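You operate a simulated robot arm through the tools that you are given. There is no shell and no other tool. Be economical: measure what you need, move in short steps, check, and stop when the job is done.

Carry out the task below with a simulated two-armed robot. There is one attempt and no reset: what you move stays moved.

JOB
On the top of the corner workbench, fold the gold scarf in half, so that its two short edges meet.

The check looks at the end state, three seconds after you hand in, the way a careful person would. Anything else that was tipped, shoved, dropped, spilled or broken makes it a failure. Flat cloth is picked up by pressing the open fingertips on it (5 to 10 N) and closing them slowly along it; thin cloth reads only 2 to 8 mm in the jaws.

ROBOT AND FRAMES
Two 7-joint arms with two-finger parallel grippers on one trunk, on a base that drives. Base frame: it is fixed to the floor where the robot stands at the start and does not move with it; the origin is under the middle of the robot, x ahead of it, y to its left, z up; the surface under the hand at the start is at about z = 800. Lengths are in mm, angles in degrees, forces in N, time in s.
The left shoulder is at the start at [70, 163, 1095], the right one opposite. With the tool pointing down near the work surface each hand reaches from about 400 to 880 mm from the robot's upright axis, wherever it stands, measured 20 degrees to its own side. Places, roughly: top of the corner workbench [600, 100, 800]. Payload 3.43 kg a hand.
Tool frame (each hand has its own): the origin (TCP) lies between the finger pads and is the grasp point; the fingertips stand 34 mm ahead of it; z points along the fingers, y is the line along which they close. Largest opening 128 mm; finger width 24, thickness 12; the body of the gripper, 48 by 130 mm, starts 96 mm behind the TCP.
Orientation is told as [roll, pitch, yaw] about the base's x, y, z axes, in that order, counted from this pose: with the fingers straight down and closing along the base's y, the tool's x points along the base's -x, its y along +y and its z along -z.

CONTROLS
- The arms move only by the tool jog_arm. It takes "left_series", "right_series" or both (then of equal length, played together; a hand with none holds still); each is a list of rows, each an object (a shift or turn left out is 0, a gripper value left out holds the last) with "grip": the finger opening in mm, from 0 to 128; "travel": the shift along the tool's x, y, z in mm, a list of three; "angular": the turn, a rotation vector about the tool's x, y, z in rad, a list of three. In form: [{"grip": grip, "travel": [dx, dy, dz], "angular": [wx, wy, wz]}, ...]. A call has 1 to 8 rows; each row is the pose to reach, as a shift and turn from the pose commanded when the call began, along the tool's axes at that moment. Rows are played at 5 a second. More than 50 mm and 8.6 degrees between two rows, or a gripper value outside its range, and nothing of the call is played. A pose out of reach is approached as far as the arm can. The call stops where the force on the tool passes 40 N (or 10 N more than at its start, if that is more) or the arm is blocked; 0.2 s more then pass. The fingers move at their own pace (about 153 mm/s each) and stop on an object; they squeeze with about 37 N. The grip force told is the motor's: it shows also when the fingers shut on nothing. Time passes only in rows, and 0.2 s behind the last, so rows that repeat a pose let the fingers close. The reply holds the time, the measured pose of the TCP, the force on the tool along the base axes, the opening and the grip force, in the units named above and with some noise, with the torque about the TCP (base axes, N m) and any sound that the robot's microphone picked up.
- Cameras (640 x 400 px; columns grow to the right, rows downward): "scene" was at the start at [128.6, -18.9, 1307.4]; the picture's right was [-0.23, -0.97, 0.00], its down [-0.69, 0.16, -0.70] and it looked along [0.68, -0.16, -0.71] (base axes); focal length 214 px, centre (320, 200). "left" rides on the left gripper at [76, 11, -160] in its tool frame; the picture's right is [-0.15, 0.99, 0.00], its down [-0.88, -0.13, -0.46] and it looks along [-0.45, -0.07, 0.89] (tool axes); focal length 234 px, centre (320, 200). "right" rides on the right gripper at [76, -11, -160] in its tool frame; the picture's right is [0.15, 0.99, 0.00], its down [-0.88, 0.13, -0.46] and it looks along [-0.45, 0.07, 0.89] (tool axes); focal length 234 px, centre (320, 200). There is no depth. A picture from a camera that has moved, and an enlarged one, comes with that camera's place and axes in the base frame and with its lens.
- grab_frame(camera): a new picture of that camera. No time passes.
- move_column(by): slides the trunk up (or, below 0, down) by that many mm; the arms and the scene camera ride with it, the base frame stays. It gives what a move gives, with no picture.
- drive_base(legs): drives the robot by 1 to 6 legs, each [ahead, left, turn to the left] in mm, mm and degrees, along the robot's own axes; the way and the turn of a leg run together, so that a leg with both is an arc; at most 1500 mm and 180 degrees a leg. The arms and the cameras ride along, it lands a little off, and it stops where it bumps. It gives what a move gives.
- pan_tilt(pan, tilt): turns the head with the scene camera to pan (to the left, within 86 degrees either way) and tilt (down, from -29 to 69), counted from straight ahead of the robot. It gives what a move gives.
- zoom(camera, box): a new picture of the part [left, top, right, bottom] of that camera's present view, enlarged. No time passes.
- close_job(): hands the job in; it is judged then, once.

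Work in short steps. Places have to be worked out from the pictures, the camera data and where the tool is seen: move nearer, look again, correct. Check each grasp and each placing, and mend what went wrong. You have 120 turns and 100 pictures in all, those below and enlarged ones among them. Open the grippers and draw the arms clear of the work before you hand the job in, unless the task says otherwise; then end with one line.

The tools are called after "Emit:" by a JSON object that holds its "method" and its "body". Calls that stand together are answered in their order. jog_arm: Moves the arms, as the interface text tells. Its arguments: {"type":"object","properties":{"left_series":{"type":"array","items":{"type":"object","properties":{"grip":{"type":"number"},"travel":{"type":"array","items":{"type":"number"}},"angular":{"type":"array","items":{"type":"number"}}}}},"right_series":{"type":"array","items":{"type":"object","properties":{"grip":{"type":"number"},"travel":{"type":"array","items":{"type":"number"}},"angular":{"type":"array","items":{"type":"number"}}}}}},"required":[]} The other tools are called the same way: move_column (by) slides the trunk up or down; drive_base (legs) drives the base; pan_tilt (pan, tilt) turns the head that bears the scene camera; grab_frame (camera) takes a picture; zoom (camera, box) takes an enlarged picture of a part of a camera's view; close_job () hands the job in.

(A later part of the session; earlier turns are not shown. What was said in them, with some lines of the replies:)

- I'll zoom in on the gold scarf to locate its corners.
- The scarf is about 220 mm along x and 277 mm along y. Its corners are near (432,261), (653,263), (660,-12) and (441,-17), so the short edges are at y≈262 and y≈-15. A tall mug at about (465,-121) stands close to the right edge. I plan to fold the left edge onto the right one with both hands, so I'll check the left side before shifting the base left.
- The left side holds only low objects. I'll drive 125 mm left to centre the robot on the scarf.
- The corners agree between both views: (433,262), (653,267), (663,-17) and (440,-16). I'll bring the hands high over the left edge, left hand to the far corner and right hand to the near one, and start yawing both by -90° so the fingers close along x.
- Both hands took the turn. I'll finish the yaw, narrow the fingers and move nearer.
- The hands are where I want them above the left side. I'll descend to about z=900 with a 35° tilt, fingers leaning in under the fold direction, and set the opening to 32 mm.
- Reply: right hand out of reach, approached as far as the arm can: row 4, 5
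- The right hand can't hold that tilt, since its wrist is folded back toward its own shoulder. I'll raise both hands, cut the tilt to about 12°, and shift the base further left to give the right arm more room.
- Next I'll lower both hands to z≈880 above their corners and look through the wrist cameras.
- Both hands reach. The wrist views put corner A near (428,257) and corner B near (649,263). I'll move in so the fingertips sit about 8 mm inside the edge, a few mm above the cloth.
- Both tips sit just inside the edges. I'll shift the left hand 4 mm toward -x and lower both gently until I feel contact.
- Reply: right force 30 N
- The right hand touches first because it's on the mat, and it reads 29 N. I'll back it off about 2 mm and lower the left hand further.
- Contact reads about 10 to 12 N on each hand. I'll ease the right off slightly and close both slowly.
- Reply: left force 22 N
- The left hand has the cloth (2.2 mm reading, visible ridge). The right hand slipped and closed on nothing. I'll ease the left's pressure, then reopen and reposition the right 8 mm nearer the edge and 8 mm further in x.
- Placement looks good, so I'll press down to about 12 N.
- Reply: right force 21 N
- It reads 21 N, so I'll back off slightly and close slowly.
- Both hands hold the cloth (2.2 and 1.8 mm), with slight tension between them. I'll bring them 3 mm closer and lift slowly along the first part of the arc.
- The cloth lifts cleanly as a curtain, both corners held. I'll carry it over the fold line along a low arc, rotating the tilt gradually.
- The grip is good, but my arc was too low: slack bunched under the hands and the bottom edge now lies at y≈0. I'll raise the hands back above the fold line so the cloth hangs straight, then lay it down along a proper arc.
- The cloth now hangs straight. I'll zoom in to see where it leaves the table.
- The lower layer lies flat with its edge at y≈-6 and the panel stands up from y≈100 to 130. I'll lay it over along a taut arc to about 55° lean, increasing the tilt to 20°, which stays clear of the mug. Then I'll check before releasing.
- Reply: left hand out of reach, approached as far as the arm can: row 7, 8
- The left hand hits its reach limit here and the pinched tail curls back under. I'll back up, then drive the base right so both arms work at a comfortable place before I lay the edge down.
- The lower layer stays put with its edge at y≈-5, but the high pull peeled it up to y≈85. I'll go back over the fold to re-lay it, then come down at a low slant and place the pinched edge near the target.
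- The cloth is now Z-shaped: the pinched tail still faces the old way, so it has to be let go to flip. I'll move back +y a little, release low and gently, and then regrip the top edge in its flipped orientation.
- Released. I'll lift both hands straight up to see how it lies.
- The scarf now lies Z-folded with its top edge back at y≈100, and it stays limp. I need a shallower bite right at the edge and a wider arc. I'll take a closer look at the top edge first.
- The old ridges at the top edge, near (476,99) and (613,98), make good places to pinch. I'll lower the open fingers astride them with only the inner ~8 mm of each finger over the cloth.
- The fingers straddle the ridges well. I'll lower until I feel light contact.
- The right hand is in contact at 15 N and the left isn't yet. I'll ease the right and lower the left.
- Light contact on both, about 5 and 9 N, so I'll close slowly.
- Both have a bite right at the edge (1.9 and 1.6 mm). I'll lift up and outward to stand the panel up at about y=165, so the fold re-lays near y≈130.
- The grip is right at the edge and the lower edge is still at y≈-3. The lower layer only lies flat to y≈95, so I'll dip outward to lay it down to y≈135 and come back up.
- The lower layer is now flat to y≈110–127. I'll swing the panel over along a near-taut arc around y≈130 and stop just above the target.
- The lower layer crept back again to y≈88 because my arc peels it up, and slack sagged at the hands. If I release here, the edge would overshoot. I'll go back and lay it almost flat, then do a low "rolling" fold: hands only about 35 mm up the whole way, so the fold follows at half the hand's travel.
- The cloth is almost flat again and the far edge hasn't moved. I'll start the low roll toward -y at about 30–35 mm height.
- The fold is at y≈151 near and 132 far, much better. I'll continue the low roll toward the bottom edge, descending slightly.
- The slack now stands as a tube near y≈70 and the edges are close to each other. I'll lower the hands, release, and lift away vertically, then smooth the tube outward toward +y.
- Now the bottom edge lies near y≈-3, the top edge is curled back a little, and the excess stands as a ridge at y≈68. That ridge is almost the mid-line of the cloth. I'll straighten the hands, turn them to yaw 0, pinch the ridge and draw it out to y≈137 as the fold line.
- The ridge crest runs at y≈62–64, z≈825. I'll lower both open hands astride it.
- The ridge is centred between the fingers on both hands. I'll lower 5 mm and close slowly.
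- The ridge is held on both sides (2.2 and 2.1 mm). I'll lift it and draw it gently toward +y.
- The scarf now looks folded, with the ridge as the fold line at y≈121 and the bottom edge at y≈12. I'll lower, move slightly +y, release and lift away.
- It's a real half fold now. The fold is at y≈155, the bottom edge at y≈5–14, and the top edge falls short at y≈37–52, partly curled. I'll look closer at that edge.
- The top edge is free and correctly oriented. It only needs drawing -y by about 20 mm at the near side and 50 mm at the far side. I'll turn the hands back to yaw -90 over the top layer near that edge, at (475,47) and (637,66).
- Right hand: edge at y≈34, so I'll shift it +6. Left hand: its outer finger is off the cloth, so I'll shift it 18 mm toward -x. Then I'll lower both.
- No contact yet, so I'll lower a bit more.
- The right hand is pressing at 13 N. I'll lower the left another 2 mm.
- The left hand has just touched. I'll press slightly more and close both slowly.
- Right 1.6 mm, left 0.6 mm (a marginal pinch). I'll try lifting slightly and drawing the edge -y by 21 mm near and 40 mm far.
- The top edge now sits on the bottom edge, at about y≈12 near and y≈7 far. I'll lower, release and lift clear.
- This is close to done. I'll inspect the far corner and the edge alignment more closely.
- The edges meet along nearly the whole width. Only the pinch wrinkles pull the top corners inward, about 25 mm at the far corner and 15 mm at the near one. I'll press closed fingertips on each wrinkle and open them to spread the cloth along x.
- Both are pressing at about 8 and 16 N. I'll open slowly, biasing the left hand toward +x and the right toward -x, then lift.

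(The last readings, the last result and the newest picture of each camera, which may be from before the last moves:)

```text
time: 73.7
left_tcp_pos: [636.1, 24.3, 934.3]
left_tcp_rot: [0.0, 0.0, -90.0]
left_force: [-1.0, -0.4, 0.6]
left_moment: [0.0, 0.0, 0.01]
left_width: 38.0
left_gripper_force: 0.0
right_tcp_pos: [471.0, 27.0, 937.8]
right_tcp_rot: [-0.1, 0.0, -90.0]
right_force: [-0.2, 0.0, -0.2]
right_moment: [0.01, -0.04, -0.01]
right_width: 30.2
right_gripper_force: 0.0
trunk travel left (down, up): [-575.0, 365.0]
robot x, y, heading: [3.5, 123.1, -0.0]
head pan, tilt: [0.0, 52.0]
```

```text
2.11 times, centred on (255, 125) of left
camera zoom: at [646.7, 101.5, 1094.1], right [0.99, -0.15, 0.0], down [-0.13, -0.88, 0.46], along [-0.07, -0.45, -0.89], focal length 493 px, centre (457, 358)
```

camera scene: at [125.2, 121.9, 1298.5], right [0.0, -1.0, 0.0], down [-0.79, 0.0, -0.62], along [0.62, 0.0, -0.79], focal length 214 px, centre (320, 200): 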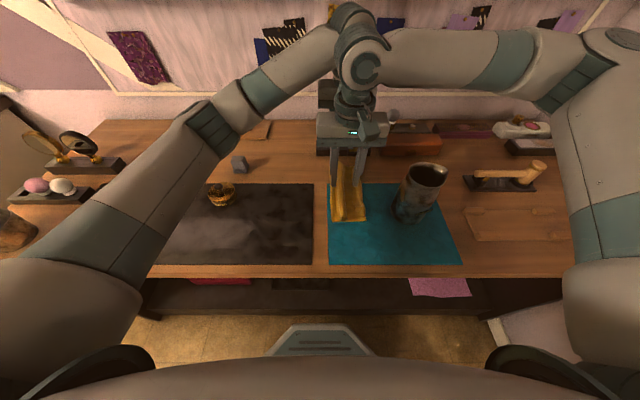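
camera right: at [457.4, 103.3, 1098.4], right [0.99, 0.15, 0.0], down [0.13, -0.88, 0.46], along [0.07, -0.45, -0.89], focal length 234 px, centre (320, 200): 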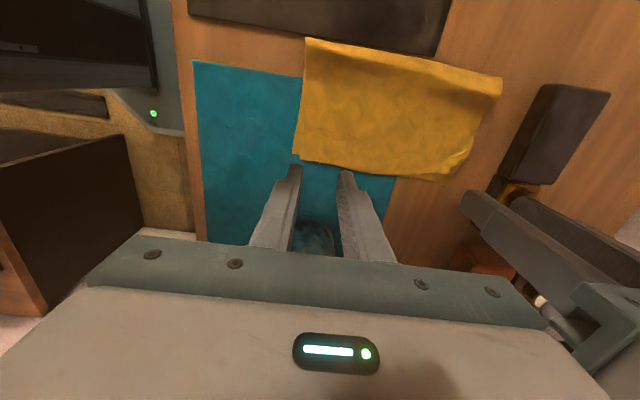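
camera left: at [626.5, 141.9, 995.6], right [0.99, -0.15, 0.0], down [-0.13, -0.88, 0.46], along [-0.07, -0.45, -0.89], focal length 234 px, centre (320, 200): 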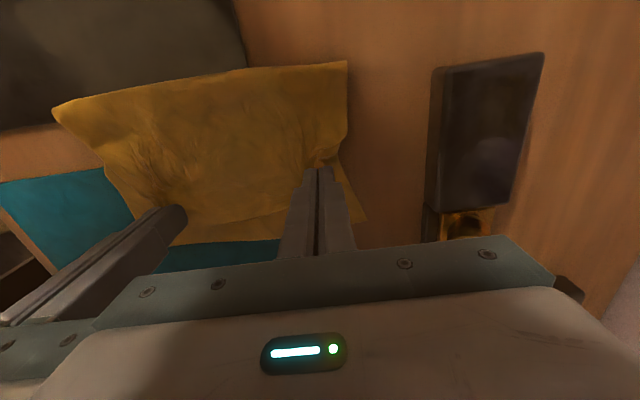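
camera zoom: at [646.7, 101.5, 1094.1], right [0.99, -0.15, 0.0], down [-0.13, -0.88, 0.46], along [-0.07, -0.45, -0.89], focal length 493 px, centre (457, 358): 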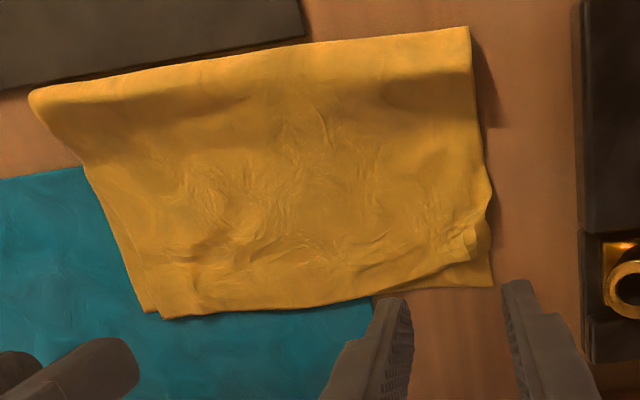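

The edges meet well, and the only flaw left is a small curled flap at the far top corner, near (643,31). I'll make one light outward sweep with the closed left fingertips to unroll it.

Emit:
{"method": "jog_arm", "body": {"left_series": [{"grip": 0, "travel": [5, -7, 35]}, {"travel": [10, -14, 75]}, {"travel": [10, -14, 94]}, {"travel": [10, -14, 97]}]}}

Emit:
{"method": "jog_arm", "body": {"left_series": [{"travel": [0, 0, 0.5]}, {"travel": [-5, 6, 0.5]}, {"travel": [-10, 12, 0.5]}, {"travel": [-15, 18, 0.5]}, {"travel": [-20, 24, 0.5]}, {"travel": [-24, 30, 0]}, {"travel": [-24, 30, -30]}, {"travel": [-24, 30, -70]}]}}

Emit:
{"method": "zoom", "body": {"camera": "left", "box": [130, 30, 380, 220]}}

```text
time: 74.7
left_tcp_pos: [622.9, 33.7, 836.4]
left_tcp_rot: [0.0, -0.1, -90.1]
left_force: [1.0, 0.3, -0.1]
left_moment: [-0.02, 0.03, 0.02]
left_width: 0.0
left_gripper_force: 33.1
right_tcp_pos: [470.2, 28.3, 938.6]
right_tcp_rot: [-0.1, 0.0, -89.9]
right_force: [0.4, -0.1, 0.2]
right_moment: [0.0, 0.02, 0.01]
right_width: 30.0
right_gripper_force: 0.1
trunk travel left (down, up): [-575.0, 365.0]
robot x, y, heading: [-3.4, 124.6, 0.1]
head pan, tilt: [0.0, 52.0]
```

```text
time: 76.5
left_tcp_pos: [652.0, 11.3, 907.5]
left_tcp_rot: [0.0, -0.1, -90.1]
left_force: [0.5, 0.0, 0.6]
left_moment: [-0.01, 0.0, 0.01]
left_width: 0.0
left_gripper_force: 32.7
right_tcp_pos: [469.7, 27.8, 939.1]
right_tcp_rot: [0.0, 0.0, -90.0]
right_force: [0.1, 0.1, -0.3]
right_moment: [0.04, 0.01, 0.03]
right_width: 30.1
right_gripper_force: 0.0
trunk travel left (down, up): [-575.0, 365.0]
robot x, y, heading: [1.0, 121.5, 0.1]
head pan, tilt: [0.0, 52.0]
```

```text
2.11 times, centred on (255, 125) of left
camera zoom: at [662.4, 88.1, 1067.3], right [0.99, -0.15, 0.0], down [-0.13, -0.88, 0.46], along [-0.07, -0.45, -0.89], focal length 493 px, centre (457, 358)
```

zoom: 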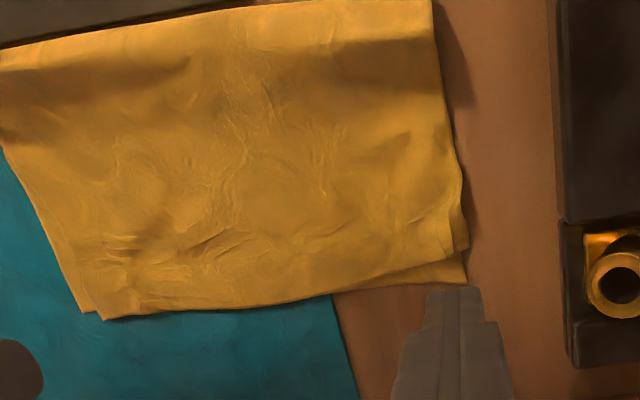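

The corner is unrolled. Finally I'll gently press the puffy fold line flat with both hands at y≈125.

Emit:
{"method": "jog_arm", "body": {"right_series": [{"travel": [30, 5, 0]}, {"travel": [60, 10, 0]}, {"travel": [95, 15, 20]}, {"travel": [95, 15, 55]}, {"travel": [95, 15, 80]}, {"travel": [95, 15, 94]}, {"travel": [95, 15, 96]}], "left_series": [{"travel": [30, -12, -20], "grip": 30}, {"travel": [65, -24, -20]}, {"travel": [110, -40, -10]}, {"travel": [110, -40, 25]}, {"travel": [110, -40, 50]}, {"travel": [110, -40, 64]}, {"travel": [110, -40, 66]}]}}

Emit:
{"method": "jog_arm", "body": {"right_series": [{"travel": [0, 0, 0]}, {"travel": [0, 0, -40]}, {"travel": [0, 0, -80]}, {"travel": [0, 0, -120]}], "left_series": [{"travel": [0, 0, 0]}, {"travel": [0, 0, -40]}, {"travel": [0, 0, -80]}, {"travel": [0, 0, -120]}]}}

Emit:
{"method": "grab_frame", "body": {"camera": "right"}}

```text
time: 78.1
left_tcp_pos: [614.4, 120.6, 841.8]
left_tcp_rot: [0.1, -0.1, -89.8]
left_force: [30.6, -5.5, -10.3]
left_moment: [0.62, 3.24, 0.32]
left_width: 29.9
left_gripper_force: 0.0
right_tcp_pos: [483.5, 125.3, 842.8]
right_tcp_rot: [0.0, 0.0, -90.0]
right_force: [-30.3, 4.5, 10.7]
right_moment: [-0.64, -4.55, 0.28]
right_width: 30.1
right_gripper_force: 0.0
trunk travel left (down, up): [-575.0, 365.0]
robot x, y, heading: [4.6, 120.3, -0.1]
head pan, tilt: [0.0, 52.0]
```

```text
time: 78.6
left_tcp_pos: [613.0, 120.4, 854.5]
left_tcp_rot: [0.0, 0.1, -89.8]
left_force: [2.8, 1.4, 1.3]
left_moment: [-0.15, 0.36, -0.12]
left_width: 29.8
left_gripper_force: 0.1
right_tcp_pos: [483.5, 124.5, 856.5]
right_tcp_rot: [-0.1, 0.0, -89.9]
right_force: [-2.2, -1.1, 0.1]
right_moment: [0.17, -0.38, -0.04]
right_width: 29.9
right_gripper_force: 0.1
trunk travel left (down, up): [-575.0, 365.0]
robot x, y, heading: [1.1, 124.4, 0.1]
head pan, tilt: [0.0, 52.0]
stopped in row 2 (right hand): the force on the tool passed its limit at 43 N (the readings are from after the stop); the commanded pose is now the measured one
```

```text
11 pictures are left
camera right: at [470.1, 201.1, 1016.0], right [0.99, 0.15, 0.0], down [0.13, -0.88, 0.46], along [0.06, -0.45, -0.89], focal length 234 px, centre (320, 200)
```

right: 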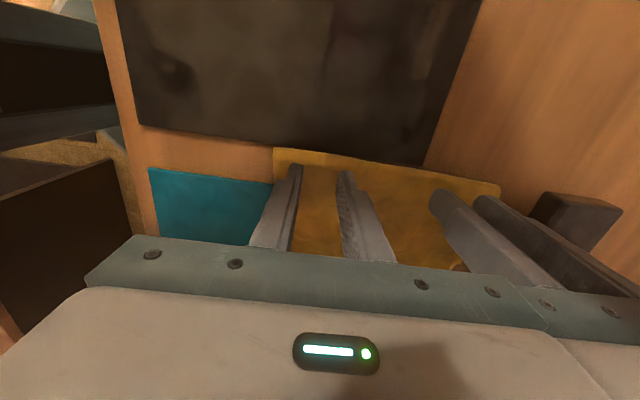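

The two hand bodies rubbed each other because I brought them too close in x. I'll separate them along x and then lift.

Emit:
{"method": "jog_arm", "body": {"right_series": [{"travel": [0, -6, -4]}, {"travel": [0, -14, -15]}, {"travel": [0, -18, -50]}, {"travel": [0, -18, -95]}, {"travel": [0, -18, -140]}], "left_series": [{"travel": [0, 6, -4]}, {"travel": [0, 14, -15]}, {"travel": [0, 18, -50]}, {"travel": [0, 18, -95]}, {"travel": [0, 18, -140]}]}}

Emit:
{"method": "jog_arm", "body": {"left_series": [{"travel": [40, 0, 0]}, {"travel": [85, 0, 0]}, {"travel": [130, 0, 0]}, {"travel": [175, 0, 0]}, {"travel": [220, 0, 0]}]}}

Emit:
{"method": "jog_arm", "body": {"right_series": [{"travel": [-35, 0, -25]}, {"travel": [-75, 0, -50]}, {"travel": [-120, 0, -50]}, {"travel": [-165, 0, -50]}, {"travel": [-210, 0, -50]}, {"travel": [-250, 0, -50]}]}}

Emit:
{"method": "grab_frame", "body": {"camera": "scene"}}

Emit:
{"method": "zoom", "body": {"camera": "scene", "box": [280, 140, 400, 230]}}

```text
time: 79.8
left_tcp_pos: [629.6, 119.4, 995.4]
left_tcp_rot: [0.0, 0.0, -89.9]
left_force: [0.4, -0.3, 0.1]
left_moment: [0.04, -0.04, -0.01]
left_width: 29.9
left_gripper_force: 0.1
right_tcp_pos: [465.6, 125.8, 996.4]
right_tcp_rot: [-0.1, -0.1, -90.0]
right_force: [0.3, 0.3, -0.3]
right_moment: [0.0, 0.01, 0.03]
right_width: 30.0
right_gripper_force: 0.0
trunk travel left (down, up): [-575.0, 365.0]
robot x, y, heading: [-0.8, 125.8, -0.1]
head pan, tilt: [0.0, 52.0]
```

```text
time: 81.0
left_tcp_pos: [629.9, 342.6, 994.0]
left_tcp_rot: [0.0, -0.1, -89.9]
left_force: [0.0, -0.1, 0.4]
left_moment: [-0.02, 0.0, -0.03]
left_width: 30.0
left_gripper_force: 0.1
right_tcp_pos: [465.8, 127.5, 995.6]
right_tcp_rot: [-0.2, -0.2, -89.8]
right_force: [-0.4, -0.8, 0.5]
right_moment: [-0.02, -0.03, -0.02]
right_width: 30.1
right_gripper_force: 0.0
trunk travel left (down, up): [-575.0, 365.0]
robot x, y, heading: [-0.8, 124.9, -0.0]
head pan, tilt: [0.0, 52.0]
```

```text
time: 82.4
left_tcp_pos: [629.9, 340.5, 994.6]
left_tcp_rot: [0.1, 0.0, -89.8]
left_force: [-0.6, 0.0, 0.0]
left_moment: [0.02, 0.0, 0.02]
left_width: 29.7
left_gripper_force: 0.1
right_tcp_pos: [464.3, -123.1, 1046.1]
right_tcp_rot: [-0.1, -0.1, -89.9]
right_force: [-0.5, 0.1, -0.7]
right_moment: [0.02, -0.02, -0.02]
right_width: 30.0
right_gripper_force: 0.0
trunk travel left (down, up): [-575.0, 365.0]
robot x, y, heading: [-3.4, 121.3, 0.1]
head pan, tilt: [0.0, 52.0]
```

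```text
10 pictures are left
camera scene: at [124.6, 120.2, 1298.6], right [0.0, -1.0, 0.0], down [-0.79, 0.0, -0.62], along [0.62, 0.0, -0.79], focal length 214 px, centre (320, 200)
```

scene: 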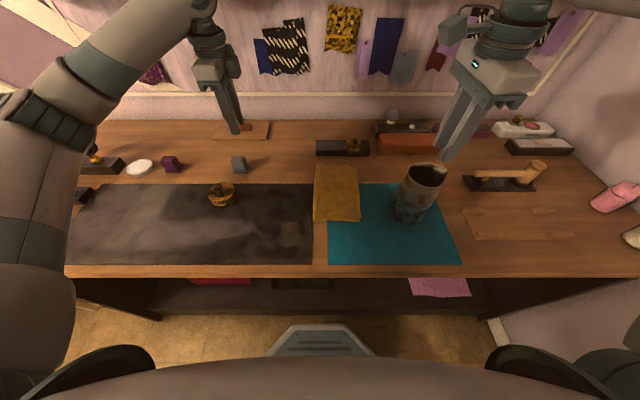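

```text
4.44 times, centred on (340, 185) of scene
camera zoom: at [124.6, 120.2, 1298.6], right [0.0, -1.0, 0.0], down [-0.79, 0.0, -0.62], along [0.62, 0.0, -0.79], focal length 953 px, centre (231, 267)
```

zoom: 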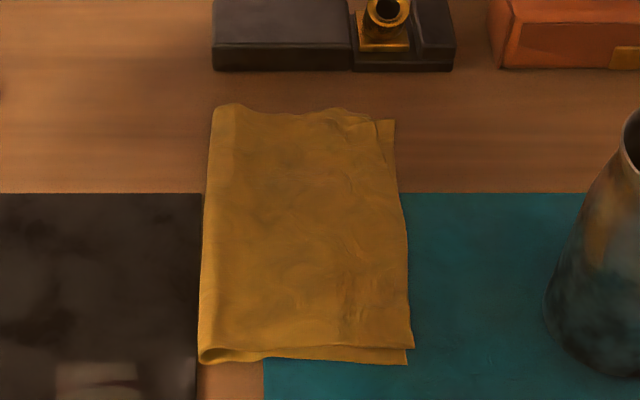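

The scarf is folded neatly, the edges meet, and nothing else was disturbed. I'll open the grippers and draw the right hand clear of the mug.

Emit:
{"method": "jog_arm", "body": {"right_series": [{"travel": [-20, 0, -40]}, {"travel": [-60, 0, -50]}, {"travel": [-100, 0, -50], "grip": 80}, {"travel": [-140, 0, -50], "grip": 80}], "left_series": [{"travel": [0, 0, -30]}, {"travel": [0, 0, -50]}, {"travel": [0, 0, -50], "grip": 80}, {"travel": [0, 0, -50], "grip": 80}]}}

Emit:
{"method": "close_job", "body": {}}

```text
time: 83.4
left_tcp_pos: [629.8, 339.3, 1046.4]
left_tcp_rot: [0.0, 0.1, -89.9]
left_force: [0.3, 0.3, 0.0]
left_moment: [-0.01, -0.03, -0.01]
left_width: 80.0
left_gripper_force: 0.1
right_tcp_pos: [466.5, -265.7, 1100.4]
right_tcp_rot: [-0.1, 0.0, -90.0]
right_force: [-0.2, -0.5, -0.1]
right_moment: [0.03, 0.02, -0.01]
right_width: 80.0
right_gripper_force: 0.0
trunk travel left (down, up): [-575.0, 365.0]
robot x, y, heading: [-3.1, 123.9, -0.1]
head pan, tilt: [0.0, 52.0]
```

```text
The job is handed in.
```

The gold scarf is folded in half with its short edges meeting, apart from about 10–15 mm of offset at the top layer's corners; nothing else was disturbed, and both grippers are open and clear of the work.
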